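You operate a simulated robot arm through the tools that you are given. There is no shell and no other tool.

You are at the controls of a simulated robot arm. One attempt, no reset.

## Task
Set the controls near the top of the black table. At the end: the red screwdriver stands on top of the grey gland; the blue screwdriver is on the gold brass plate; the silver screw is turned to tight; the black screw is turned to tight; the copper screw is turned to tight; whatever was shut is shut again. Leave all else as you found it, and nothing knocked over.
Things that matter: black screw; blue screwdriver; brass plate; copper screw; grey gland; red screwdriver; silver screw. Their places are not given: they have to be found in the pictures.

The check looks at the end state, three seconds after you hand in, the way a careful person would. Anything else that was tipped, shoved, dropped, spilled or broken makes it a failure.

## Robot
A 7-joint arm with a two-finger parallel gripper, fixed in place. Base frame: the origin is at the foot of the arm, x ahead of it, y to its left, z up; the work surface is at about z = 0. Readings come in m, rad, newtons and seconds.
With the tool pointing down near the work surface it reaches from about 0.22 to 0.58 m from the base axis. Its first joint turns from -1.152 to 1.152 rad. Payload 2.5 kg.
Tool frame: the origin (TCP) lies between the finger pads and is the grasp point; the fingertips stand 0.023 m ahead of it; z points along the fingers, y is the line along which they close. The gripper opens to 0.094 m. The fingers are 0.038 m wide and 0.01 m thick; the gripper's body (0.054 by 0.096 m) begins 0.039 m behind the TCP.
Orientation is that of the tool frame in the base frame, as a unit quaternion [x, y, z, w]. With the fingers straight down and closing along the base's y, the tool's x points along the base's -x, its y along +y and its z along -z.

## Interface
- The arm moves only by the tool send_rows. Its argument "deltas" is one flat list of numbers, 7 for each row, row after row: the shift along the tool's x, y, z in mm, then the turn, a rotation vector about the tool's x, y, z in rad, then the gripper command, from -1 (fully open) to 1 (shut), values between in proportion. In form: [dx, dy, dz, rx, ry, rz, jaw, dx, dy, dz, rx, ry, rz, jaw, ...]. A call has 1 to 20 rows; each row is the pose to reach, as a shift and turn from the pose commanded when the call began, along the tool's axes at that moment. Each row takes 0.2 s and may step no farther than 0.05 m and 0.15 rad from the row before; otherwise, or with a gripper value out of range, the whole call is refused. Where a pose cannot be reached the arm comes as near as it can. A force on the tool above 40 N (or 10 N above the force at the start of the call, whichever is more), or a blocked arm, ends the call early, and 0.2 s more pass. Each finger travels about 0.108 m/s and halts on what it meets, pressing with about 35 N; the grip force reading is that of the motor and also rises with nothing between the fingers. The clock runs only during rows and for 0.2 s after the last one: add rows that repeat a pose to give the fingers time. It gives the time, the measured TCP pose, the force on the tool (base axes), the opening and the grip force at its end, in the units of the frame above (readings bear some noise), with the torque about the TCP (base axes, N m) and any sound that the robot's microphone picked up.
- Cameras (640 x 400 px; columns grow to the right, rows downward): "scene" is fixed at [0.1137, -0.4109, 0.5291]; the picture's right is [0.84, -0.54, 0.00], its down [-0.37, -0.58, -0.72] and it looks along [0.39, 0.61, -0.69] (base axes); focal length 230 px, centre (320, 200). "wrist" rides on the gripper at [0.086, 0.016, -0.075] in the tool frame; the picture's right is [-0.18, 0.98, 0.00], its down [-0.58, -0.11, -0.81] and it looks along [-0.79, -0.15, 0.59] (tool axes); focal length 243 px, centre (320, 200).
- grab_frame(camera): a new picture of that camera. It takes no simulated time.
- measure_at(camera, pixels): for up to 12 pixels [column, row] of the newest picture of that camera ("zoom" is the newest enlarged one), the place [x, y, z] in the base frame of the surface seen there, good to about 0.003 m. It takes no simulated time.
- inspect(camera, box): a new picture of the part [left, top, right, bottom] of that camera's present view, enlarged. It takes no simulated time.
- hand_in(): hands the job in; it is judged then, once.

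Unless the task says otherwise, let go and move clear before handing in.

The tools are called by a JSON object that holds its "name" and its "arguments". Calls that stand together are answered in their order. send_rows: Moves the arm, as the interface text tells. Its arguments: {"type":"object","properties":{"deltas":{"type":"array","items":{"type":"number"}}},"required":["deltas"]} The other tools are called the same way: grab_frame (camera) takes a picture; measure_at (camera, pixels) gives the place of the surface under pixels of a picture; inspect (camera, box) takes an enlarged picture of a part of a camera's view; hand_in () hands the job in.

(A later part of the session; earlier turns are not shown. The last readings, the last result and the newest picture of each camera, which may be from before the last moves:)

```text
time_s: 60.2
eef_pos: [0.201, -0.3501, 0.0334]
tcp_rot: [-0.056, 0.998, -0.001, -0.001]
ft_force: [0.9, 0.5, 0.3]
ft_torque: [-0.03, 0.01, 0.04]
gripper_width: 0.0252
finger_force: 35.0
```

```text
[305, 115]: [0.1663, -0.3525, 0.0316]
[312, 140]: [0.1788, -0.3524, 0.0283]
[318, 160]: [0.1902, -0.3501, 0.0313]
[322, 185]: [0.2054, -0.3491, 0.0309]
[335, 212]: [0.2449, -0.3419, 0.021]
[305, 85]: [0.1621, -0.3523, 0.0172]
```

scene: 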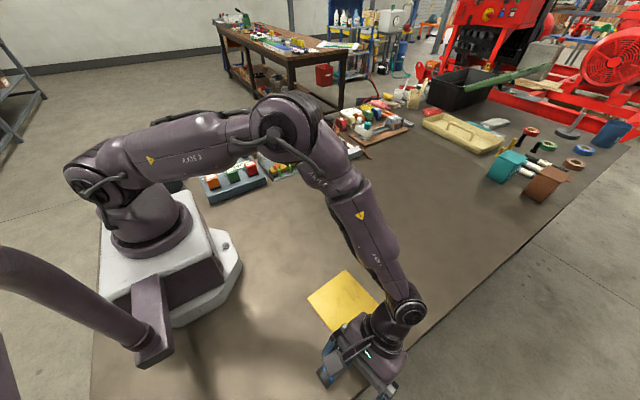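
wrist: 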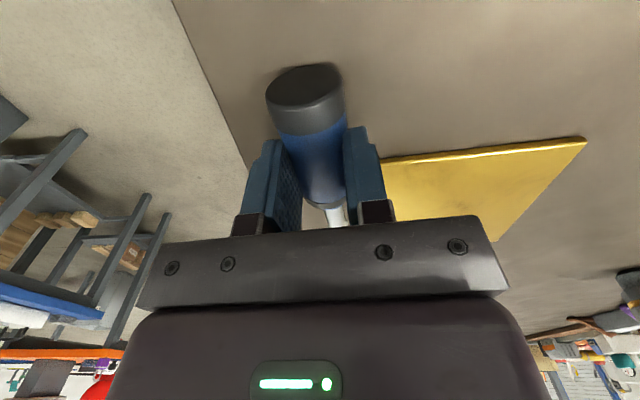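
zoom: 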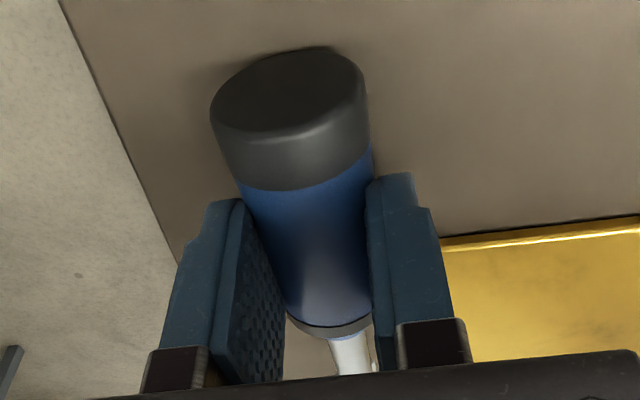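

The handle rose only 2–3 mm for a 6 mm lift. I'll lift another 8 mm and measure again to see whether it now rises with the fingers.

{"name": "send_rows", "arguments": {"deltas": [0, 0, -2, 0, 0, 0, 1, 0, 0, -4, 0, 0, 0, 1, 0, 0, -6, 0, 0, 0, 1, 0, 0, -8, 0, 0, 0, 1, 0, 0, -8, 0, 0, 0, 1, 0, 0, -8, 0, 0, 0, 1]}}

{"name": "grab_frame", "arguments": {"camera": "wrist"}}

{"name": "measure_at", "arguments": {"camera": "wrist", "pixels": [[305, 112], [312, 135], [318, 160], [322, 185], [338, 212], [305, 85], [300, 70], [342, 225]]}}

{"name": "inspect", "arguments": {"camera": "wrist", "box": [220, 40, 420, 240]}}

```text
time_s: 61.6
eef_pos: [0.2004, -0.3497, 0.0423]
tcp_rot: [-0.056, 0.998, 0.0, 0.0]
ft_force: [-0.2, 0.2, -1.8]
ft_torque: [-0.01, -0.02, 0.03]
gripper_width: 0.0258
finger_force: 35.3
```

```text
taken
```

wrist: 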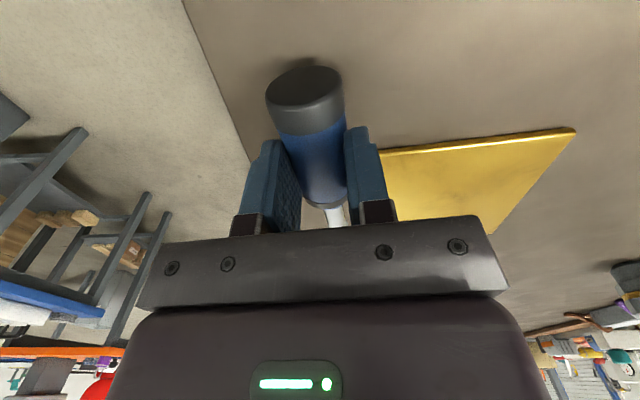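

```text
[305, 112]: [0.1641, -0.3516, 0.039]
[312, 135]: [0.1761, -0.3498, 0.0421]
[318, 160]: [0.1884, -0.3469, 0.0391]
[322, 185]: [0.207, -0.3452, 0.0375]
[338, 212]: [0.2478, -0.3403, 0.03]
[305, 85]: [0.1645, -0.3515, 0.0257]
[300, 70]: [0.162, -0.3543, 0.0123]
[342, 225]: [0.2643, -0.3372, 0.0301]
```

```text
2.00 times, centred on (320, 140) of wrist
```

zoom: 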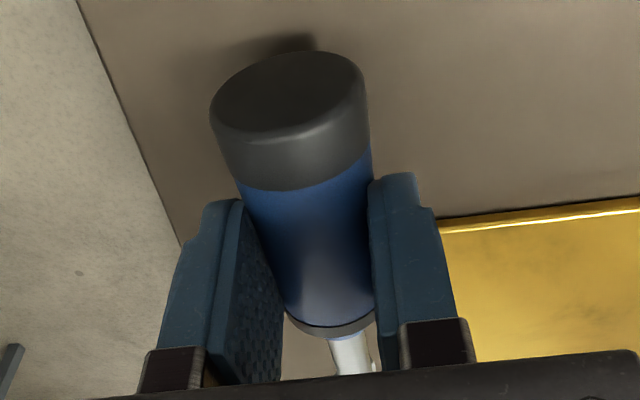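

Now the handle has risen with the fingers (bottom about 13 mm up, force −1.8 N, its weight), so it is held. I'll raise 5 mm more and carry it slowly over the plate's middle.

{"name": "send_rows", "arguments": {"deltas": [0, 0, -2.5, 0, 0, 0, 1, 0, 0, -5, 0, 0, 0, 1, -5.2, 6.2, -5, 0, 0, 0, 1, -10.4, 12.4, -5, 0, 0, 0, 1, -15.6, 18.7, -5, 0, 0, 0, 1, -20.8, 24.9, -5, 0, 0, 0, 1, -26, 31.1, -5, 0, 0, 0, 1, -31.2, 37.3, -5, 0, 0, 0, 1, -36.3, 43.6, -5, 0, 0, 0, 1, -41.5, 49.8, -5, 0, 0, 0, 1, -46.7, 56, -5, 0, 0, 0, 1, -51.9, 62.2, -5, 0, 0, 0, 1, -57.1, 68.5, -5, 0, 0, 0, 1, -62.3, 74.7, -5, 0, 0, 0, 1, -67.5, 80.9, -5, 0, 0, 0, 1, -67.5, 80.9, -5, 0, 0, 0, 1]}}

{"name": "grab_frame", "arguments": {"camera": "wrist"}}

{"name": "measure_at", "arguments": {"camera": "wrist", "pixels": [[305, 112], [312, 135], [318, 160], [322, 185], [338, 212], [305, 85], [300, 70], [342, 225]]}}

{"name": "inspect", "arguments": {"camera": "scene", "box": [290, 250, 400, 350]}}

```text
time_s: 65.0
eef_pos: [0.2584, -0.2635, 0.0447]
tcp_rot: [-0.056, 0.998, -0.001, -0.001]
ft_force: [0.4, -0.3, -0.6]
ft_torque: [0.02, 0.01, 0.02]
gripper_width: 0.026
finger_force: 34.7
```

```text
taken
```

wrist: 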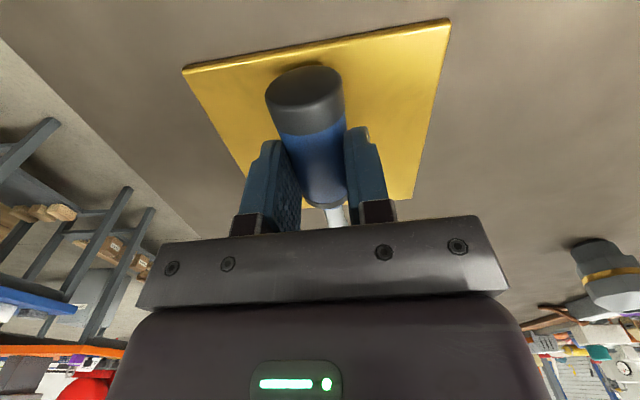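

```text
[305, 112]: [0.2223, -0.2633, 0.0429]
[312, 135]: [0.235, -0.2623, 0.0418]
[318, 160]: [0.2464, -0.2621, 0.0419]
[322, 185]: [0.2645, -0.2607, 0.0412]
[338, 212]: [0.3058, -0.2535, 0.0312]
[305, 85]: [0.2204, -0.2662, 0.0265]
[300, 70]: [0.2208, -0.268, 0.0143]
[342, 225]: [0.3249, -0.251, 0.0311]
```

```text
4.00 times, centred on (345, 300) of scene
```

zoom: 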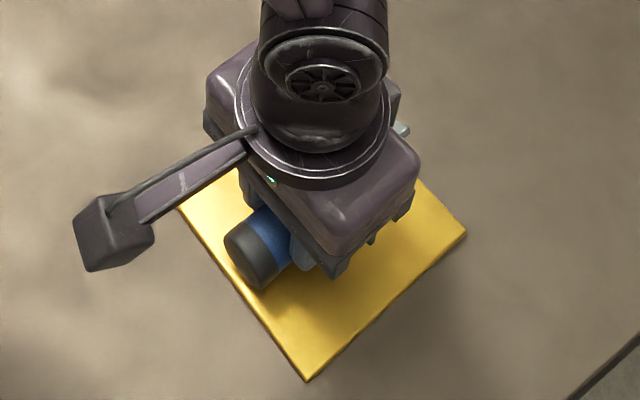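

The screwdriver is over the plate, level, with its cap at x≈0.22 and blade reaching x≈0.33. I'll shift 4 mm further in x and lower gently.

{"name": "send_rows", "arguments": {"deltas": [-2, 0.2, 0, 0, 0, 0, 1, -4, 0.4, 0, 0, 0, 0, 1, -4, 0.4, 2, 0, 0, 0, 1, -4, 0.4, 4, 0, 0, 0, 1, -4, 0.4, 6, 0, 0, 0, 1, -4, 0.4, 8, 0, 0, 0, 1, -4, 0.4, 8, 0, 0, 0, 1]}}

{"name": "grab_frame", "arguments": {"camera": "wrist"}}

{"name": "measure_at", "arguments": {"camera": "wrist", "pixels": [[305, 112], [312, 135], [318, 160], [322, 185], [338, 212], [305, 85], [300, 70], [342, 225]]}}

```text
time_s: 66.7
eef_pos: [0.2634, -0.2609, 0.0388]
tcp_rot: [-0.056, 0.998, -0.002, -0.001]
ft_force: [-5.0, 3.9, 26.8]
ft_torque: [0.12, 0.52, -0.04]
gripper_width: 0.0261
finger_force: 35.3
```

```text
taken
```

wrist: 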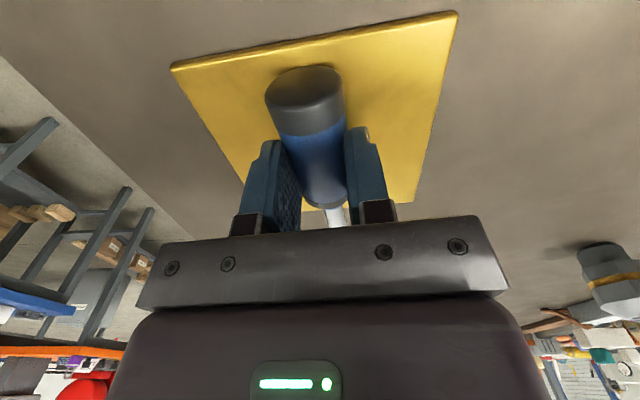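

```text
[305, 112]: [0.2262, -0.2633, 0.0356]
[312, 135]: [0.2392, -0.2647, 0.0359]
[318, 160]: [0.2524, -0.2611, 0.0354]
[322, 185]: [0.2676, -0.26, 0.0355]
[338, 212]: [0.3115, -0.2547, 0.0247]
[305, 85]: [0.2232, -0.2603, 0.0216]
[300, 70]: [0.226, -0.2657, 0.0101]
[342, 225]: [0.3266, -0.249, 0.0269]
```

The 27 N upward force shows that it rests on the plate. I'll relieve that, open slightly so that the fingers still guard both sides, and let it settle.

{"name": "send_rows", "arguments": {"deltas": [0, 0, -0.8, 0, 0, 0, 1, 0, 0, -0.8, 0, 0, 0, 0.4, 0, 0, -0.8, 0, 0, 0, 0.32, 0, 0, -0.8, 0, 0, 0, 0.32, 0, 0, -0.8, 0, 0, 0, 0.32]}}

{"name": "grab_frame", "arguments": {"camera": "wrist"}}

{"name": "measure_at", "arguments": {"camera": "wrist", "pixels": [[300, 112], [308, 135], [313, 160], [318, 185], [332, 212], [300, 85], [295, 70]]}}

```text
time_s: 67.8
eef_pos: [0.2621, -0.2612, 0.0395]
tcp_rot: [-0.056, 0.998, -0.002, 0.0]
ft_force: [-0.3, -0.6, -0.1]
ft_torque: [0.02, 0.01, 0.01]
gripper_width: 0.032
finger_force: 0.0
```

```text
taken
```

wrist: 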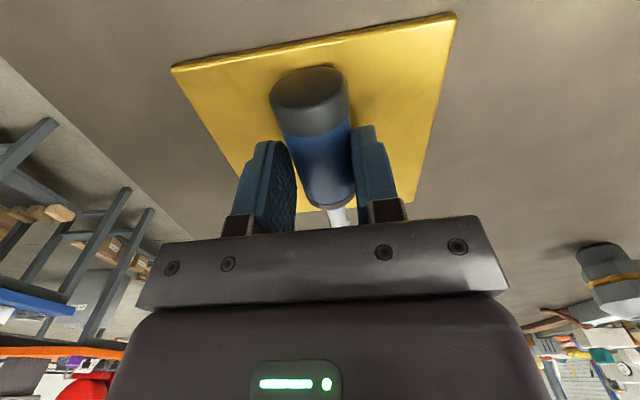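

```text
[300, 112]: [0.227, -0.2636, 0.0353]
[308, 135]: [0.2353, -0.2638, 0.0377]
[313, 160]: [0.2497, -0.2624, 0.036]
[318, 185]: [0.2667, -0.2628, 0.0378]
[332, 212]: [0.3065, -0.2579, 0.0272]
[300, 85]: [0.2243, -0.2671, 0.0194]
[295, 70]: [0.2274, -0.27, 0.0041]
```

It has settled against the right-hand finger. I'll wait a moment, then open a little more and check that it stays put.

{"name": "send_rows", "arguments": {"deltas": [0, 0, 0, 0, 0, 0, 0.32, 0, 0, 0, 0, 0, 0, 0.32, 0, 0, 0, 0, 0, 0, 0.28, 0, 0, 0, 0, 0, 0, 0.24, 0, 0, 0, 0, 0, 0, 0.2, 0, 0, 0, 0, 0, 0, 0.2, 0, 0, 0, 0, 0, 0, 0.2]}}

{"name": "grab_frame", "arguments": {"camera": "wrist"}}

{"name": "inspect", "arguments": {"camera": "wrist", "box": [220, 40, 420, 240]}}

```text
time_s: 69.5
eef_pos: [0.2624, -0.262, 0.0401]
tcp_rot: [-0.056, 0.998, 0.0, 0.0]
ft_force: [0.3, 1.0, 0.1]
ft_torque: [-0.01, 0.01, 0.02]
gripper_width: 0.0376
finger_force: 0.4
```

```text
taken
```

wrist: 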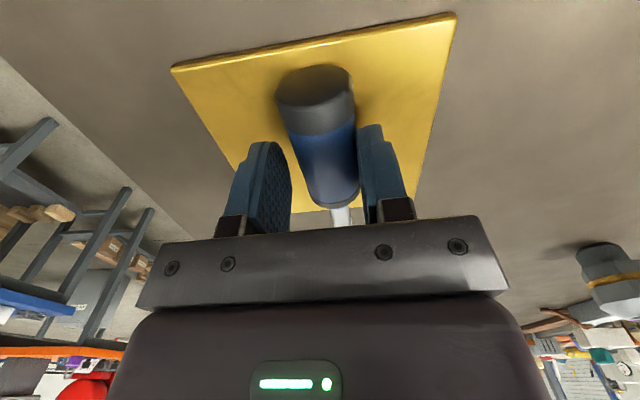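

```text
2.00 times, centred on (320, 140) of wrist
```

zoom: 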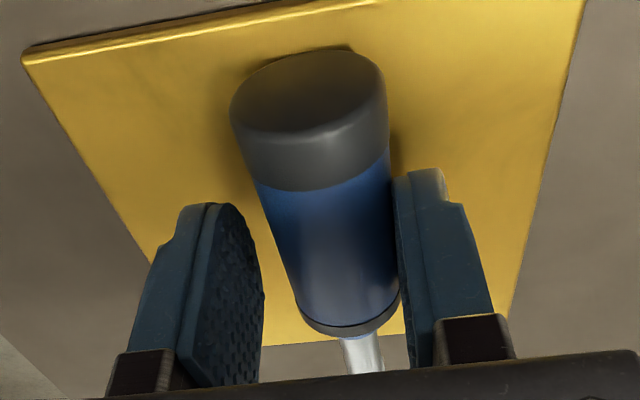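

It rolled a few millimetres with the finger. I'll open further in slow steps and see if it comes to rest on its own; there is still ~50 mm of plate on that side.

{"name": "send_rows", "arguments": {"deltas": [0, 0, 0, 0, 0, 0, 0.16, 0, 0, 0, 0, 0, 0, 0.12, 0, 0, 0, 0, 0, 0, 0.08, 0, 0, 0, 0, 0, 0, 0.04, 0, 0, 0, 0, 0, 0, 0.0, 0, 0, 0, 0, 0, 0, 0.0, 0, 0, 0, 0, 0, 0, 0.0]}}

{"name": "inspect", "arguments": {"camera": "wrist", "box": [220, 40, 420, 240]}}

```text
time_s: 71.0
eef_pos: [0.2613, -0.2597, 0.0392]
tcp_rot: [-0.056, 0.998, -0.001, -0.001]
ft_force: [0.7, -0.5, 0.4]
ft_torque: [0.03, 0.01, 0.04]
gripper_width: 0.0471
finger_force: 0.0
```

```text
2.00 times, centred on (320, 140) of wrist
```

zoom: 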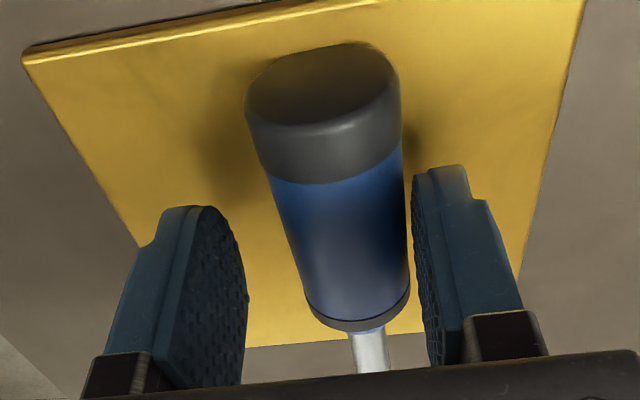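

There is now a small gap to the right finger (zoom 408 vs 415). I'll wait a second without moving to see if the handle is still rolling.

{"name": "send_rows", "arguments": {"deltas": [0, 0, 0, 0, 0, 0, 0, 0, 0, 0, 0, 0, 0, 0, 0, 0, 0, 0, 0, 0, 0, 0, 0, 0, 0, 0, 0, 0, 0, 0, 0, 0, 0, 0, 0]}}

{"name": "inspect", "arguments": {"camera": "wrist", "box": [220, 40, 420, 240]}}

```text
time_s: 72.2
eef_pos: [0.2627, -0.2613, 0.0389]
tcp_rot: [-0.056, 0.998, -0.001, 0.0]
ft_force: [0.5, -0.1, 0.2]
ft_torque: [0.01, 0.02, 0.02]
gripper_width: 0.0471
finger_force: 0.1
```

```text
2.00 times, centred on (320, 140) of wrist
```

zoom: 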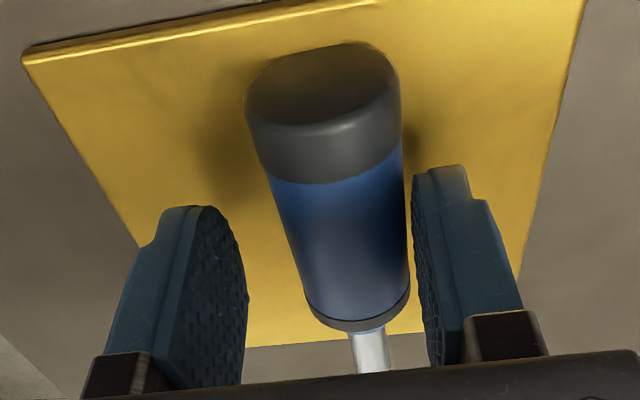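

The two pictures are identical, so it is at rest on the plate. I'll open wider and lift straight up clear of it.

{"name": "send_rows", "arguments": {"deltas": [0, 0, 0, 0, 0, 0, -0.15, 0, 0, 0, 0, 0, 0, -0.3, 0, 0, -10, 0, 0, 0, -0.3, 0, 0, -30, 0, 0, 0, -0.3, 0, 0, -60, 0, 0, 0, -0.3, 0, 0, -100, 0, 0, 0, -0.3, 0, 0, -145, 0, 0, 0, -0.3, 0, 0, -190, 0, 0, 0, -0.3, 0, 0, -190, 0, 0, 0, -0.3]}}

{"name": "grab_frame", "arguments": {"camera": "wrist"}}

{"name": "inspect", "arguments": {"camera": "scene", "box": [280, 240, 410, 360]}}

```text
time_s: 74.2
eef_pos: [0.2631, -0.2597, 0.2285]
tcp_rot: [-0.055, 0.998, -0.001, -0.001]
ft_force: [-0.5, 0.8, -0.2]
ft_torque: [-0.05, 0.03, -0.03]
gripper_width: 0.0614
finger_force: 0.0
```

```text
taken
```

wrist: 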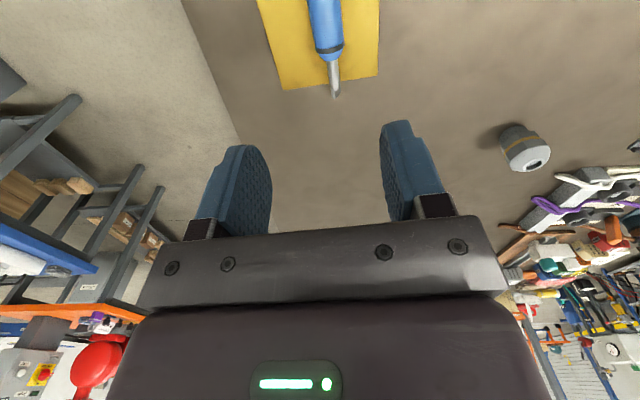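

```text
3.33 times, centred on (345, 300) of scene
```

zoom: 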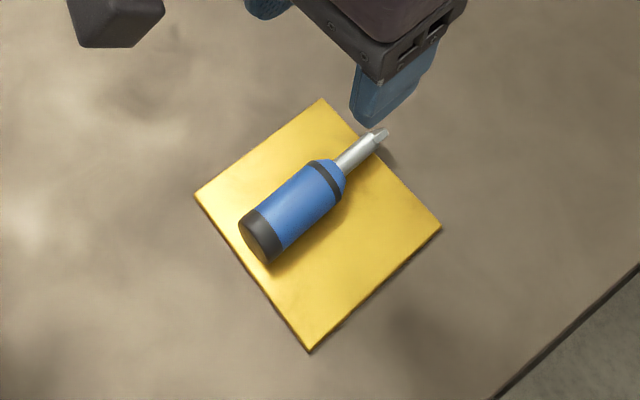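

The blue screwdriver lies on the plate and the plate hasn't moved. Next I'll move the wrist camera over the grey gland to study its top.

{"name": "send_rows", "arguments": {"deltas": [-22.6, 34.1, 6.7, 0, 0, 0.014, -0.3, -45.3, 68.2, 13.4, 0, 0, 0.028, -0.3, -67.9, 102.3, 20, 0, 0, 0.041, -0.3, -90.6, 136.4, 26.7, 0, 0, 0.055, -0.3, -113.2, 170.5, 33.4, 0, 0, 0.069, -0.3, -135.8, 204.6, 40.1, 0, 0, 0.083, -0.3, -158.5, 238.7, 46.8, 0, 0, 0.096, -0.3, -181.1, 272.8, 53.5, 0, 0, 0.11, -0.3, -181.1, 272.8, 53.5, 0, 0, 0.11, -0.3]}}

{"name": "grab_frame", "arguments": {"camera": "wrist"}}

{"name": "inspect", "arguments": {"camera": "wrist", "box": [250, 40, 390, 150]}}

```text
time_s: 76.2
eef_pos: [0.413, 0.0281, 0.1764]
tcp_rot: [-0.001, 1.0, -0.002, -0.001]
ft_force: [0.2, 0.7, -0.6]
ft_torque: [0.04, -0.03, -0.05]
gripper_width: 0.0611
finger_force: 0.0
```

```text
taken
```

wrist: 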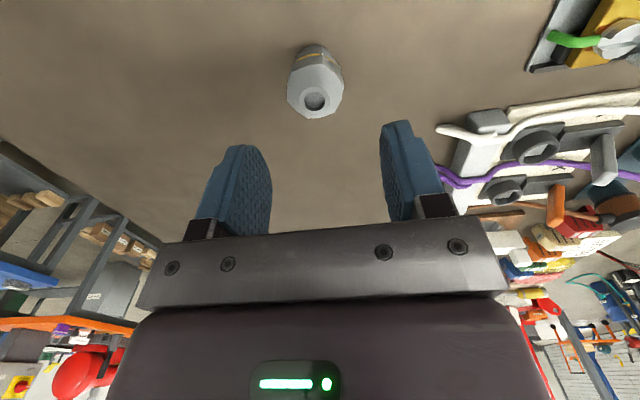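

```text
3.64 times, centred on (320, 95) of wrist
```

zoom: 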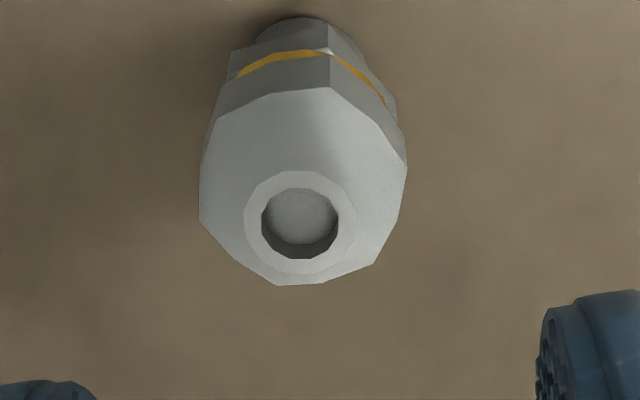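

{"name": "measure_at", "arguments": {"camera": "zoom", "pixels": [[300, 215], [300, 232], [290, 200], [252, 215], [348, 215], [300, 266], [300, 178], [300, 120], [215, 190], [395, 170], [300, 280], [275, 225]]}}

{"name": "inspect", "arguments": {"camera": "wrist", "box": [295, 80, 335, 120]}}

```text
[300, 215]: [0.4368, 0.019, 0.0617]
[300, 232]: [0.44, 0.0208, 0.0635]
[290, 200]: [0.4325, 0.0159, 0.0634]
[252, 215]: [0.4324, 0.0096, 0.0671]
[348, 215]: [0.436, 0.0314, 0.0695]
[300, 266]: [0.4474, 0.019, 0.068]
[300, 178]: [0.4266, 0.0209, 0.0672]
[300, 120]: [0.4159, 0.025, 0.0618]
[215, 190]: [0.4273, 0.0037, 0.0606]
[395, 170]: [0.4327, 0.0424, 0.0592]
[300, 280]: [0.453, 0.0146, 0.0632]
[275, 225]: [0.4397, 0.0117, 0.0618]
```

```text
10.00 times, centred on (315, 100) of wrist
```

zoom: 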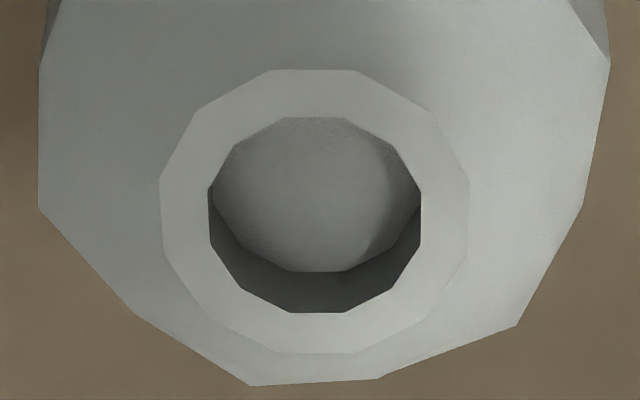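

The gland's top is at z≈0.068 with a round recess about 15 mm across and 5–6 mm deep. I'll look closely at the blue screwdriver's blade to learn the shape of the red one's tip.

{"name": "inspect", "arguments": {"camera": "scene", "box": [335, 265, 375, 305]}}

{"name": "inspect", "arguments": {"camera": "scene", "box": [315, 265, 375, 325]}}

```text
10.00 times, centred on (355, 285) of scene
```

zoom: 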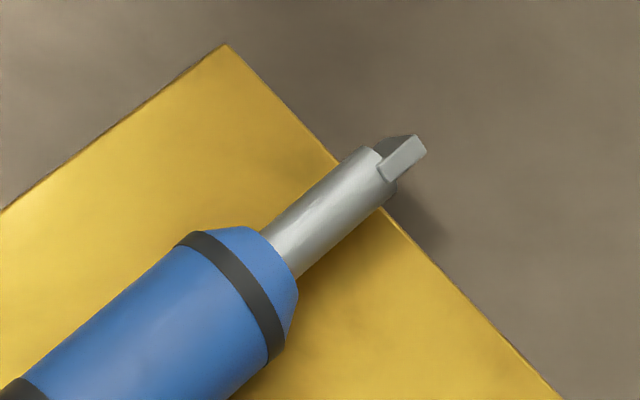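

```text
6.67 times, centred on (345, 295) of scene
```

zoom: 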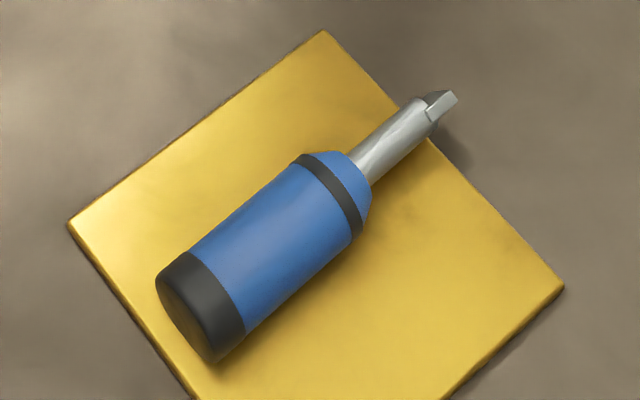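

The blade is a thin flat tip on a ~10 mm shaft. Now I'll go above the red screwdriver (about (0.457, 0.4255)) to check reach and look at it from close.

{"name": "send_rows", "arguments": {"deltas": [-4.4, 40, -24, 0, 0, 0, -0.3, -8.8, 80, -24, 0, 0, 0, -0.3, -13.2, 120, -24, 0, 0, 0, -0.3, -17.6, 160, -24, 0, 0, 0, -0.3, -22, 200, -24, 0, 0, 0, -0.3, -26.4, 240, -24, 0, 0, 0, -0.3, -30.8, 280, -24, 0, 0, 0, -0.3, -35.2, 320, -24, 0, 0, 0, -0.3, -40, 360, -24, 0, 0, 0, -0.3, -44, 397, -24, 0, 0, 0, -0.3, -44, 397, -24, 0, 0, 0, -0.3]}}

{"name": "grab_frame", "arguments": {"camera": "wrist"}}

{"name": "inspect", "arguments": {"camera": "wrist", "box": [230, 30, 430, 170]}}

```text
time_s: 78.7
eef_pos: [0.4383, 0.4068, 0.1964]
tcp_rot: [-0.001, 1.0, -0.003, -0.002]
ft_force: [0.5, -0.7, 0.2]
ft_torque: [0.0, 0.05, 0.03]
gripper_width: 0.061
finger_force: 0.0
out of reach, approached as far as the arm can: row 10, 11
```

```text
taken
```

wrist: 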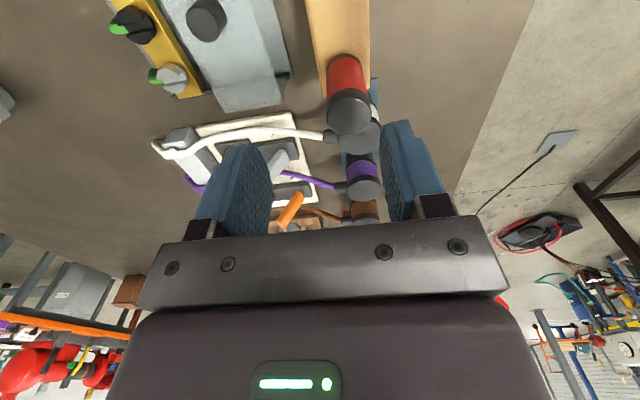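

```text
2.86 times, centred on (330, 100) of wrist
```

zoom: 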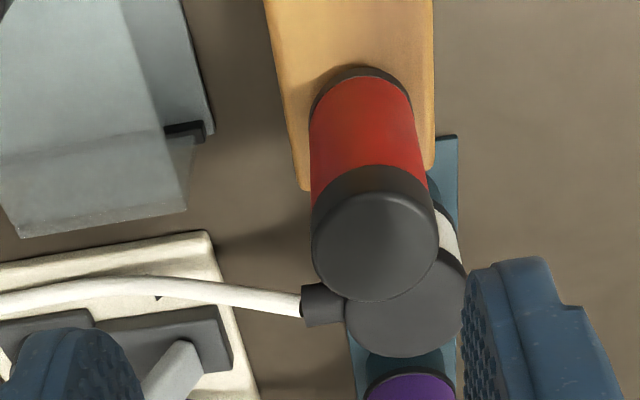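

Vertical reach stops at r≈0.598, while the red screwdriver is at r≈0.624 ((0.4565, 0.4257)), so I need to tilt the tool outward a little. First I'll measure the white pot and plug beside it for clearance.

{"name": "measure_at", "arguments": {"camera": "zoom", "pixels": [[375, 247], [340, 247], [415, 247], [375, 285], [375, 205], [420, 310], [455, 310], [400, 340], [320, 300], [450, 235], [240, 285], [440, 260]]}}

{"name": "measure_at", "arguments": {"camera": "wrist", "pixels": [[349, 116], [349, 85], [335, 116], [364, 116], [365, 138], [378, 138], [330, 135], [385, 95], [375, 85], [320, 60], [368, 60], [365, 150]]}}

```text
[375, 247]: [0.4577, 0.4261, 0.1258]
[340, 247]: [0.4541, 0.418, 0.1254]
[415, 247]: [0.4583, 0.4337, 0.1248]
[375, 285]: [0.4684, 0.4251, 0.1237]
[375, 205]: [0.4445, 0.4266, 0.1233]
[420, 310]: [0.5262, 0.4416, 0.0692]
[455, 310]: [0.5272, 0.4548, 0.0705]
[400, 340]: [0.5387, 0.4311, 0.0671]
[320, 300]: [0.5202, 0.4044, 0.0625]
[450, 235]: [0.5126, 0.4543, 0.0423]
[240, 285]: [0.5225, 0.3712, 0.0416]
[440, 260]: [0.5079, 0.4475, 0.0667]
```

```text
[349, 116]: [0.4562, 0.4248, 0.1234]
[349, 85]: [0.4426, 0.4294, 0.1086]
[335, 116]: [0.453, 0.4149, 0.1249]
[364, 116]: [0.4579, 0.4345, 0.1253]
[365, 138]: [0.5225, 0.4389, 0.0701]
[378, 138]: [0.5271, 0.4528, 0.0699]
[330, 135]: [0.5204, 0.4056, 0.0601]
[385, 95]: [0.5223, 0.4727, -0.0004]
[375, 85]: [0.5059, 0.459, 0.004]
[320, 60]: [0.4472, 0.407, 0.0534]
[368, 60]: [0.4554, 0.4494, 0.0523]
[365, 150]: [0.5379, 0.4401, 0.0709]
```

The pot's top is at z≈0.070, so fingers held above 0.07 clear it. I'll back off a little, turn the gripper so it closes tangentially, and then tilt outward.

{"name": "send_rows", "arguments": {"deltas": [10, -10, 0, 0, 0, -0.125, -0.1, 20, -20, 0, 0, 0, -0.25, -0.1, 30, -30, 0, 0, 0, -0.375, -0.1, 30, -30, 0, 0, 0, -0.5, -0.1, 30, -30, 0, 0, 0, -0.625, -0.1, 30, -30, 0, 0, 0, -0.75, -0.1, 30, -30, 0, 0, 0, -0.75, -0.1]}}

```text
time_s: 80.2
eef_pos: [0.4392, 0.4055, 0.2006]
tcp_rot: [-0.368, 0.93, -0.001, -0.002]
ft_force: [0.3, 0.0, -0.1]
ft_torque: [-0.02, -0.03, 0.01]
gripper_width: 0.0515
finger_force: 0.1
out of reach, approached as far as the arm can: row 1, 2, 3, 4, 5, 6, 7
```

The arm still reports out of reach while stretched. I'll pull inward further to get back to a clearly reachable pose and re-read.

{"name": "send_rows", "arguments": {"deltas": [20, 0, 0, 0, 0, 0, -0.1, 40, 0, 0, 0, 0, 0, -0.1, 60, 0, 0, 0, 0, 0, -0.1, 60, 0, 0, 0, 0, 0, -0.1]}}

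```text
time_s: 81.2
eef_pos: [0.4393, 0.4054, 0.2007]
tcp_rot: [-0.367, 0.93, 0.0, -0.002]
ft_force: [-0.1, 0.1, 0.8]
ft_torque: [0.01, 0.0, 0.0]
gripper_width: 0.0518
finger_force: 0.1
out of reach, approached as far as the arm can: row 1, 2, 3, 4
```

The pose did not change at all, so the arm may be stuck in its stretched-out configuration. I'll command upward and inward together to free it.

{"name": "send_rows", "arguments": {"deltas": [20, 0, -30, 0, 0, 0, -0.1, 40, 0, -60, 0, 0, 0, -0.1, 60, 0, -90, 0, 0, 0, -0.1, 80, 0, -120, 0, 0, 0, -0.1, 80, 0, -120, 0, 0, 0, -0.1]}}

{"name": "grab_frame", "arguments": {"camera": "scene"}}

```text
time_s: 82.5
eef_pos: [0.4163, 0.3883, 0.3338]
tcp_rot: [-0.368, 0.93, -0.001, -0.002]
ft_force: [-0.3, -0.1, 0.9]
ft_torque: [0.02, 0.01, 0.01]
gripper_width: 0.0517
finger_force: 0.0
out of reach, approached as far as the arm can: row 1, 2, 3, 4, 5
```

```text
taken
```

scene: 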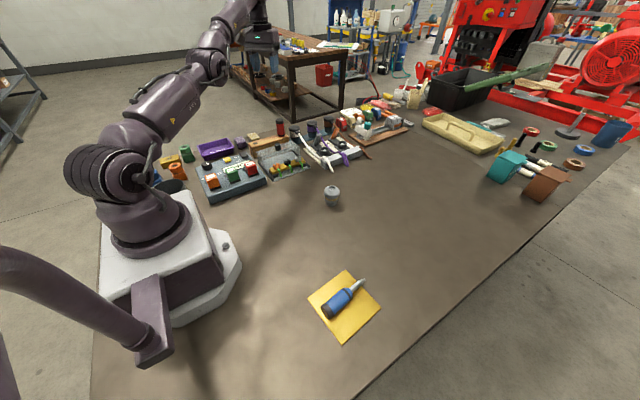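

The arm is dead straight in the picture, so radial commands have no effect. I'll command a downward move together with an inward one, which should bend the elbow; there is plenty of height (z 0.33) to do it safely.

{"name": "send_rows", "arguments": {"deltas": [10, 0, 25, 0, 0, 0, -0.1, 20, 0, 50, 0, 0, 0, -0.1, 30, 0, 75, 0, 0, 0, -0.1, 40, 0, 90, 0, 0, 0, -0.1, 40, 0, 90, 0, 0, 0, -0.1]}}

```text
time_s: 83.7
eef_pos: [0.4277, 0.4029, 0.2641]
tcp_rot: [-0.367, 0.93, 0.0, -0.002]
ft_force: [0.0, 0.1, 0.2]
ft_torque: [0.01, -0.01, -0.01]
gripper_width: 0.0515
finger_force: 0.0
out of reach, approached as far as the arm can: row 1, 2, 3, 4, 5
```

Still straight. Commanding a tool tilt toward the base should flex the elbow and free it, so I'll try that in free air.

{"name": "send_rows", "arguments": {"deltas": [0, 0, 0, 0, 0.12, 0, -0.1, 0, 0, 0, 0, 0.24, 0, -0.1, 0, 0, 0, 0, 0.36, 0, -0.1, 0, 0, 0, 0, 0.48, 0, -0.1, 0, 0, 0, 0, 0.48, 0, -0.1]}}

{"name": "grab_frame", "arguments": {"camera": "scene"}}

```text
time_s: 84.8
eef_pos: [0.39, 0.3621, 0.263]
tcp_rot: [-0.361, 0.915, -0.065, -0.165]
ft_force: [-0.3, 0.2, 0.2]
ft_torque: [0.0, -0.03, 0.02]
gripper_width: 0.0516
finger_force: 0.1
out of reach, approached as far as the arm can: row 1, 2, 3, 4, 5
```

```text
taken
```

scene: 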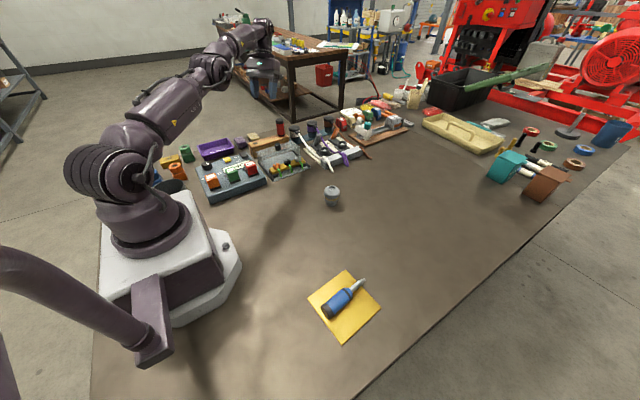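

It tilted but stayed straight. I'll now tilt the other way (outward), which is the direction needed for the pick anyway, and see if the elbow frees.

{"name": "send_rows", "arguments": {"deltas": [0, 0, 0, 0, -0.12, 0, -0.1, 0, 0, 0, 0, -0.24, 0, -0.1, 0, 0, 0, 0, -0.36, 0, -0.1, 0, 0, 0, 0, -0.48, 0, -0.1, 0, 0, 0, 0, -0.6, 0, -0.1, 0, 0, 0, 0, -0.72, 0, -0.1, 0, 0, 0, 0, -0.8, 0, -0.1, 0, 0, 0, 0, -0.8, 0, -0.1]}}

{"name": "grab_frame", "arguments": {"camera": "scene"}}

```text
time_s: 86.7
eef_pos: [0.3889, 0.3598, 0.2664]
tcp_rot: [-0.358, 0.907, 0.081, 0.205]
ft_force: [-0.7, -0.2, 0.1]
ft_torque: [-0.01, -0.02, 0.03]
gripper_width: 0.052
finger_force: 0.1
```

```text
taken
```

scene: 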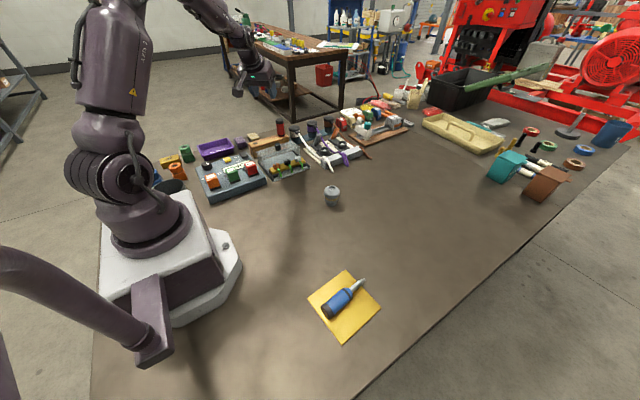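

That worked: the elbow bent and the outward tilt (0.44 rad) is reached with no warning. I'll now move above the red screwdriver with about 0.35 rad of outward tilt.

{"name": "send_rows", "arguments": {"deltas": [-11.3, 0.4, 20.1, 0, 0.019, 0, -0.1, -22.6, 0.8, 40.2, 0, 0.038, 0, -0.1, -34, 1.2, 60.3, 0, 0.057, 0, -0.1, -45.3, 1.6, 80.4, 0, 0.076, 0, -0.1, -56.6, 2.0, 100.5, 0, 0.095, 0, -0.1, -56.6, 2.0, 100.5, 0, 0.095, 0, -0.1]}}

{"name": "grab_frame", "arguments": {"camera": "wrist"}}

{"name": "grab_frame", "arguments": {"camera": "scene"}}

```text
time_s: 88.0
eef_pos: [0.4562, 0.427, 0.1987]
tcp_rot: [-0.363, 0.916, 0.064, 0.161]
ft_force: [-0.6, 1.3, -0.2]
ft_torque: [0.01, 0.03, -0.01]
gripper_width: 0.052
finger_force: 0.2
```

```text
taken
```

wrist: 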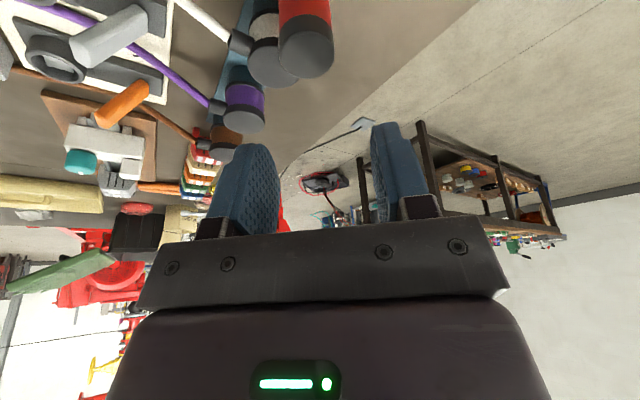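

```text
taken
```

scene: 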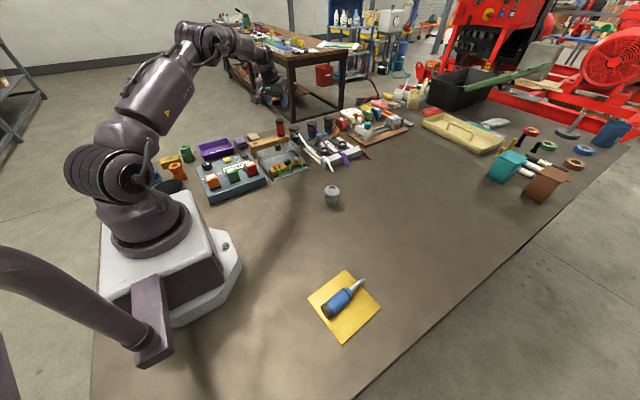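

Reached without warning. I'll come down vertically partway and check alignment around the red cap.

{"name": "send_rows", "arguments": {"deltas": [7.1, 0, 19.5, 0, 0, 0, -0.1, 14.2, 0, 39, 0, 0, 0, -0.1, 17, 0, 46.8, 0, 0, 0, -0.1, 17, 0, 46.8, 0, 0, 0, -0.1]}}

{"name": "grab_frame", "arguments": {"camera": "wrist"}}

{"name": "inspect", "arguments": {"camera": "scene", "box": [240, 80, 336, 140]}}

```text
time_s: 89.0
eef_pos: [0.4563, 0.4275, 0.1515]
tcp_rot: [-0.362, 0.916, 0.064, 0.161]
ft_force: [0.5, -0.1, 0.2]
ft_torque: [-0.03, -0.01, 0.04]
gripper_width: 0.0519
finger_force: 0.0
```

```text
taken
```

wrist: 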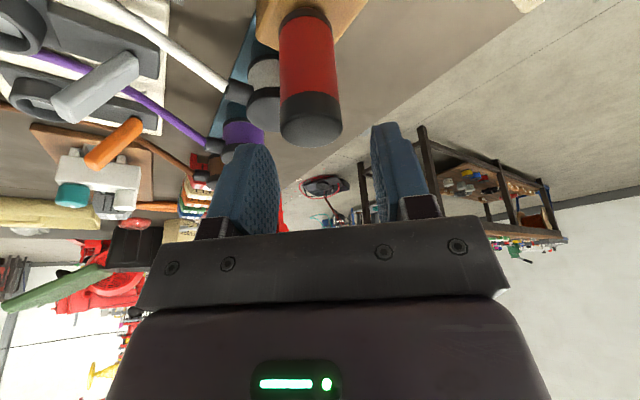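

```text
6.67 times, centred on (288, 110) of scene
```

zoom: 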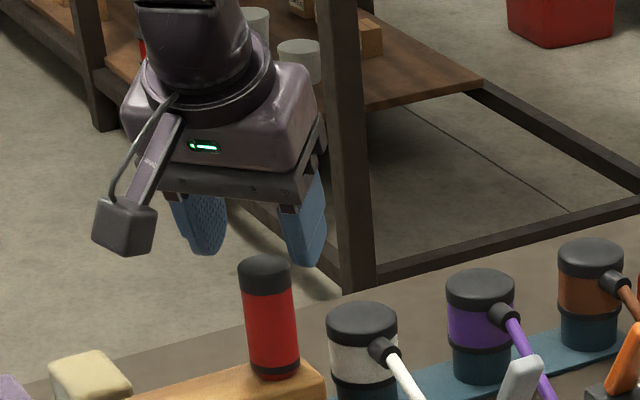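

The handle lines up between the fingers (cap at wrist (312,130), about 1.5 mm off centre). I'll correct that and go down to grip height.

{"name": "send_rows", "arguments": {"deltas": [0, -1.6, 0, 0, 0, 0, -0.1, 6.4, -1.6, 17.7, 0, 0, 0, -0.1, 12.8, -1.6, 35.4, 0, 0, 0, -0.1, 19.1, -1.6, 52.7, 0, 0, 0, -0.1, 19.1, -1.6, 52.7, 0, 0, 0, -0.1]}}

{"name": "grab_frame", "arguments": {"camera": "wrist"}}

{"name": "inspect", "arguments": {"camera": "scene", "box": [240, 90, 336, 150]}}

```text
time_s: 90.2
eef_pos: [0.4571, 0.4255, 0.0935]
tcp_rot: [-0.362, 0.916, 0.064, 0.16]
ft_force: [-0.8, 0.2, 0.1]
ft_torque: [-0.03, -0.02, 0.04]
gripper_width: 0.0519
finger_force: 0.0
```

```text
taken
```

wrist: 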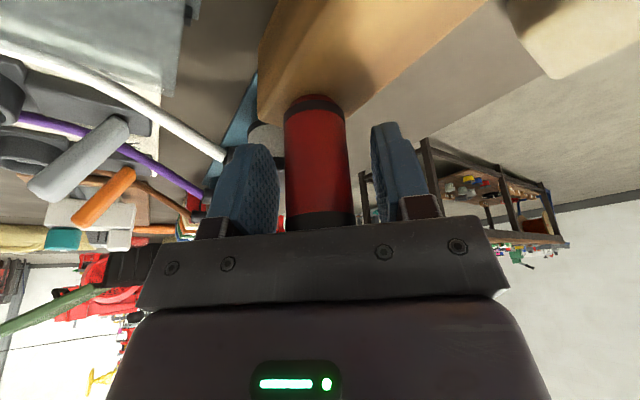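

```text
6.67 times, centred on (288, 120) of scene
```

zoom: 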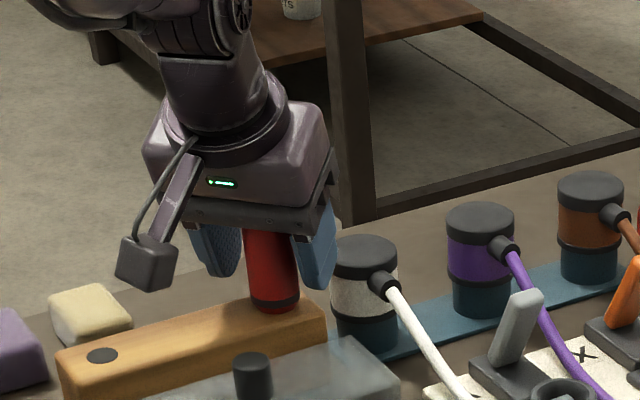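

The fingers straddle the red handle at (318,170). I'll close on it.

{"name": "send_rows", "arguments": {"deltas": [0, 0, 0, 0, 0, 0, 0.2, 0, 0, 0, 0, 0, 0, 1, 0, 0, 0, 0, 0, 0, 1, 0, 0, 0, 0, 0, 0, 1]}}

{"name": "grab_frame", "arguments": {"camera": "wrist"}}

```text
time_s: 91.2
eef_pos: [0.4574, 0.4255, 0.0924]
tcp_rot: [-0.362, 0.916, 0.063, 0.16]
ft_force: [-0.3, 0.0, 0.3]
ft_torque: [0.01, 0.05, -0.01]
gripper_width: 0.0288
finger_force: 34.9
```

```text
taken
```

wrist: 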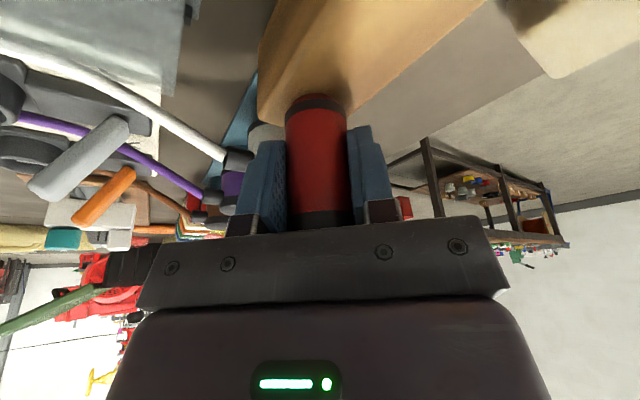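

Gripped at 28.8 mm with a good 35 N. I'll lift straight up 20 mm first and check that it holds.

{"name": "send_rows", "arguments": {"deltas": [-1.7, 0, -4.7, 0, 0, 0, 1, -3.4, 0, -9.4, 0, 0, 0, 1, -5.1, 0, -14.1, 0, 0, 0, 1, -6.8, 0, -18.8, 0, 0, 0, 1, -6.8, 0, -18.8, 0, 0, 0, 1]}}

{"name": "grab_frame", "arguments": {"camera": "wrist"}}

{"name": "inspect", "arguments": {"camera": "scene", "box": [240, 90, 336, 150]}}

```text
time_s: 92.5
eef_pos: [0.4571, 0.4239, 0.1156]
tcp_rot: [-0.362, 0.916, 0.064, 0.161]
ft_force: [0.0, -0.1, -0.4]
ft_torque: [0.0, -0.02, 0.02]
gripper_width: 0.0262
finger_force: 35.3
```

```text
taken
```

wrist: 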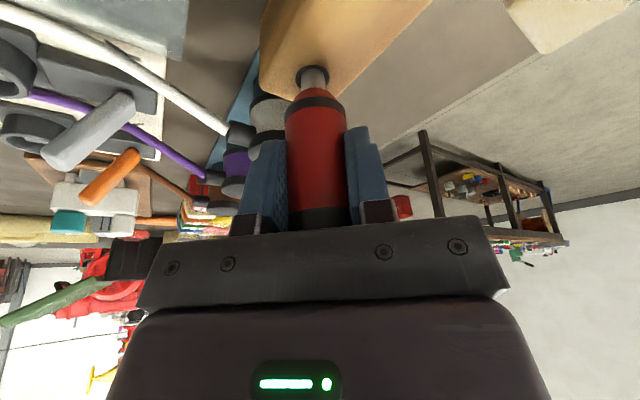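

```text
6.67 times, centred on (288, 120) of scene
```

zoom: 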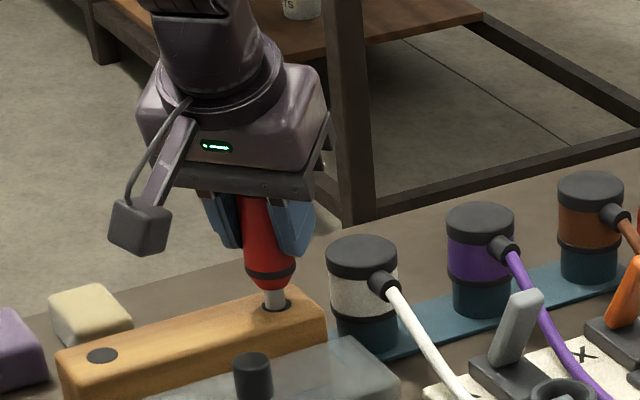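

The handle hasn't slipped relative to the fingers (band still at wrist row 100). I'll lift the rest of the way out of the rack slowly and look at the blade.

{"name": "send_rows", "arguments": {"deltas": [-4, 0, -11, 0, 0, 0, 1, -8, 0, -22, 0, 0, 0, 1, -12, 0, -33, 0, 0, 0, 1, -16, 0, -44, 0, 0, 0, 1, -20, 0, -55, 0, 0, 0, 1, -24, 0, -66, 0, 0, 0, 1, -27.3, 0, -75.3, 0, 0, 0, 1, -27.3, 0, -75.3, 0, 0, 0, 1]}}

{"name": "grab_frame", "arguments": {"camera": "wrist"}}

{"name": "inspect", "arguments": {"camera": "scene", "box": [240, 70, 336, 130]}}

{"name": "inspect", "arguments": {"camera": "wrist", "box": [260, 0, 380, 120]}}

```text
time_s: 94.2
eef_pos: [0.4574, 0.425, 0.1957]
tcp_rot: [-0.362, 0.916, 0.063, 0.161]
ft_force: [0.0, 0.2, -1.1]
ft_torque: [0.02, -0.01, -0.01]
gripper_width: 0.0264
finger_force: 35.4
```

```text
taken
```

wrist: 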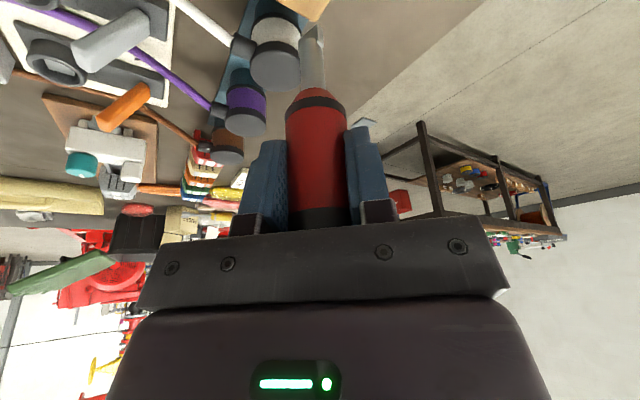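

```text
6.67 times, centred on (288, 100) of scene
```

zoom: 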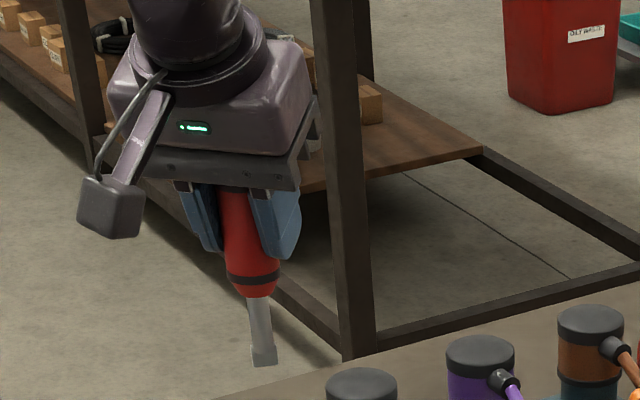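

```text
3.33 times, centred on (320, 60) of wrist
```

zoom: 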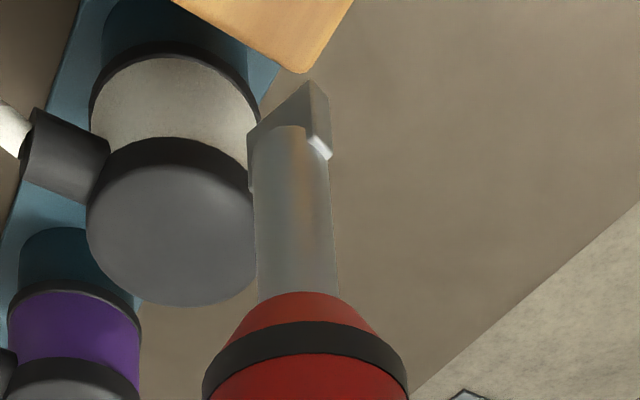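

The red screwdriver hangs free: its shaft is ~13 mm thick with a flat blade ~16 mm wide (along base x) and ~4–5 mm thick. To stand it accurately I want the fingers to close across the blade's thin side (base y), so I'll set it into the blue one's empty rack hole, within vertical reach, and regrip there.

{"name": "send_rows", "arguments": {"deltas": [9.9, 10.1, -3.6, 0, 0, 0, 1, 19.8, 20.2, -7.2, 0, 0, 0, 1, 29.6, 30.3, -10.8, 0, 0, 0, 1, 39.5, 40.5, -14.4, 0, 0, 0, 1, 49.4, 50.6, -17.9, 0, 0, 0, 1, 59.3, 60.7, -21.5, 0, 0, 0, 1, 69.1, 70.8, -25.1, 0, 0, 0, 1, 79, 80.9, -28.7, 0, 0, 0, 1, 79, 80.9, -28.7, 0, 0, 0, 1]}}

{"name": "grab_frame", "arguments": {"camera": "wrist"}}

{"name": "inspect", "arguments": {"camera": "wrist", "box": [260, 0, 380, 120]}}

{"name": "inspect", "arguments": {"camera": "scene", "box": [210, 80, 306, 140]}}

```text
time_s: 96.2
eef_pos: [0.341, 0.4264, 0.1964]
tcp_rot: [-0.362, 0.916, 0.064, 0.162]
ft_force: [-0.9, -0.8, -0.8]
ft_torque: [-0.01, 0.0, 0.01]
gripper_width: 0.0265
finger_force: 34.8
```

```text
taken
```

wrist: 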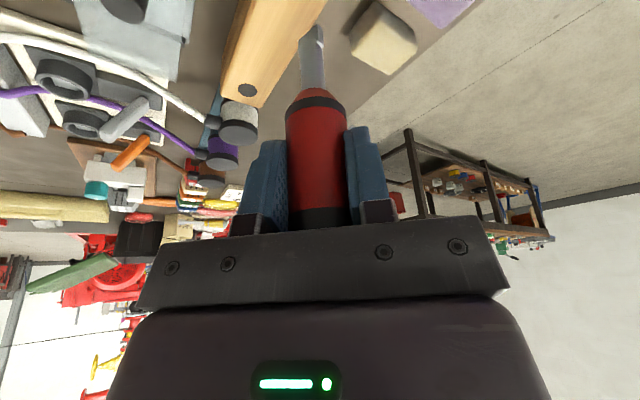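

```text
3.33 times, centred on (320, 60) of wrist
```

zoom: 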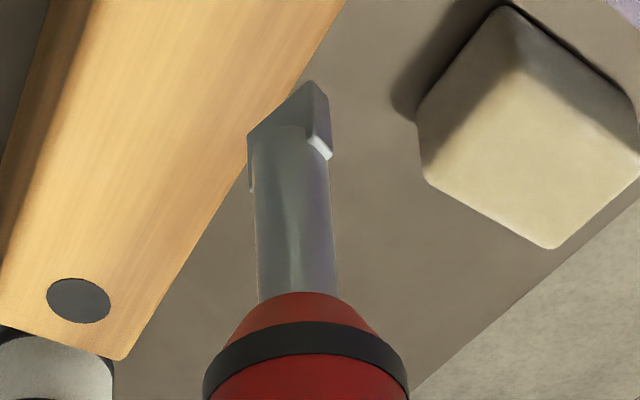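

```text
6.67 times, centred on (258, 110) of scene
```

zoom: 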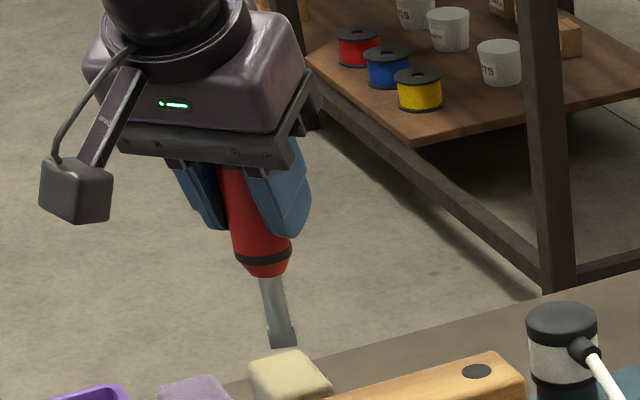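

The screwdriver hangs vertical (its slope in the scene picture matches true vertical to within 0.005 rad). I'll lower it to just above the empty hole and check alignment.

{"name": "send_rows", "arguments": {"deltas": [4.8, 0, 13.2, 0, 0, 0, 1, 9.5, 0, 26.3, 0, 0, 0, 1, 12.3, 0, 33.8, 0, 0, 0, 1, 12.3, 0, 33.8, 0, 0, 0, 1]}}

{"name": "inspect", "arguments": {"camera": "scene", "box": [226, 105, 290, 145]}}

{"name": "inspect", "arguments": {"camera": "wrist", "box": [260, 0, 380, 120]}}

```text
time_s: 97.2
eef_pos: [0.3417, 0.427, 0.158]
tcp_rot: [-0.362, 0.916, 0.063, 0.161]
ft_force: [0.6, -0.4, -0.4]
ft_torque: [0.0, -0.01, 0.01]
gripper_width: 0.0265
finger_force: 35.3
```

```text
10.00 times, centred on (258, 125) of scene
```

zoom: 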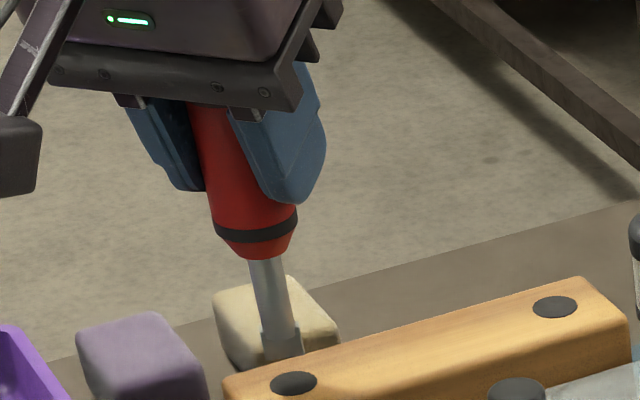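

```text
3.33 times, centred on (320, 60) of wrist
```

zoom: 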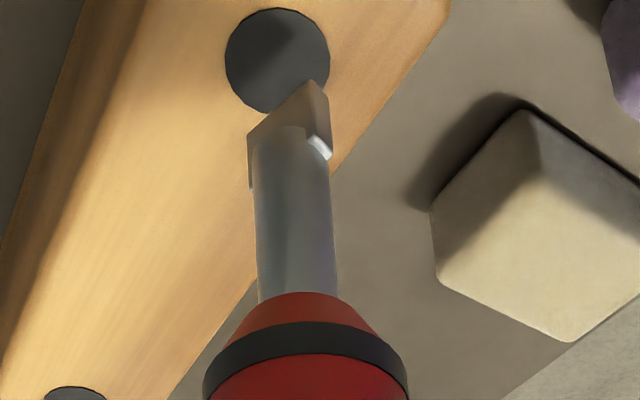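

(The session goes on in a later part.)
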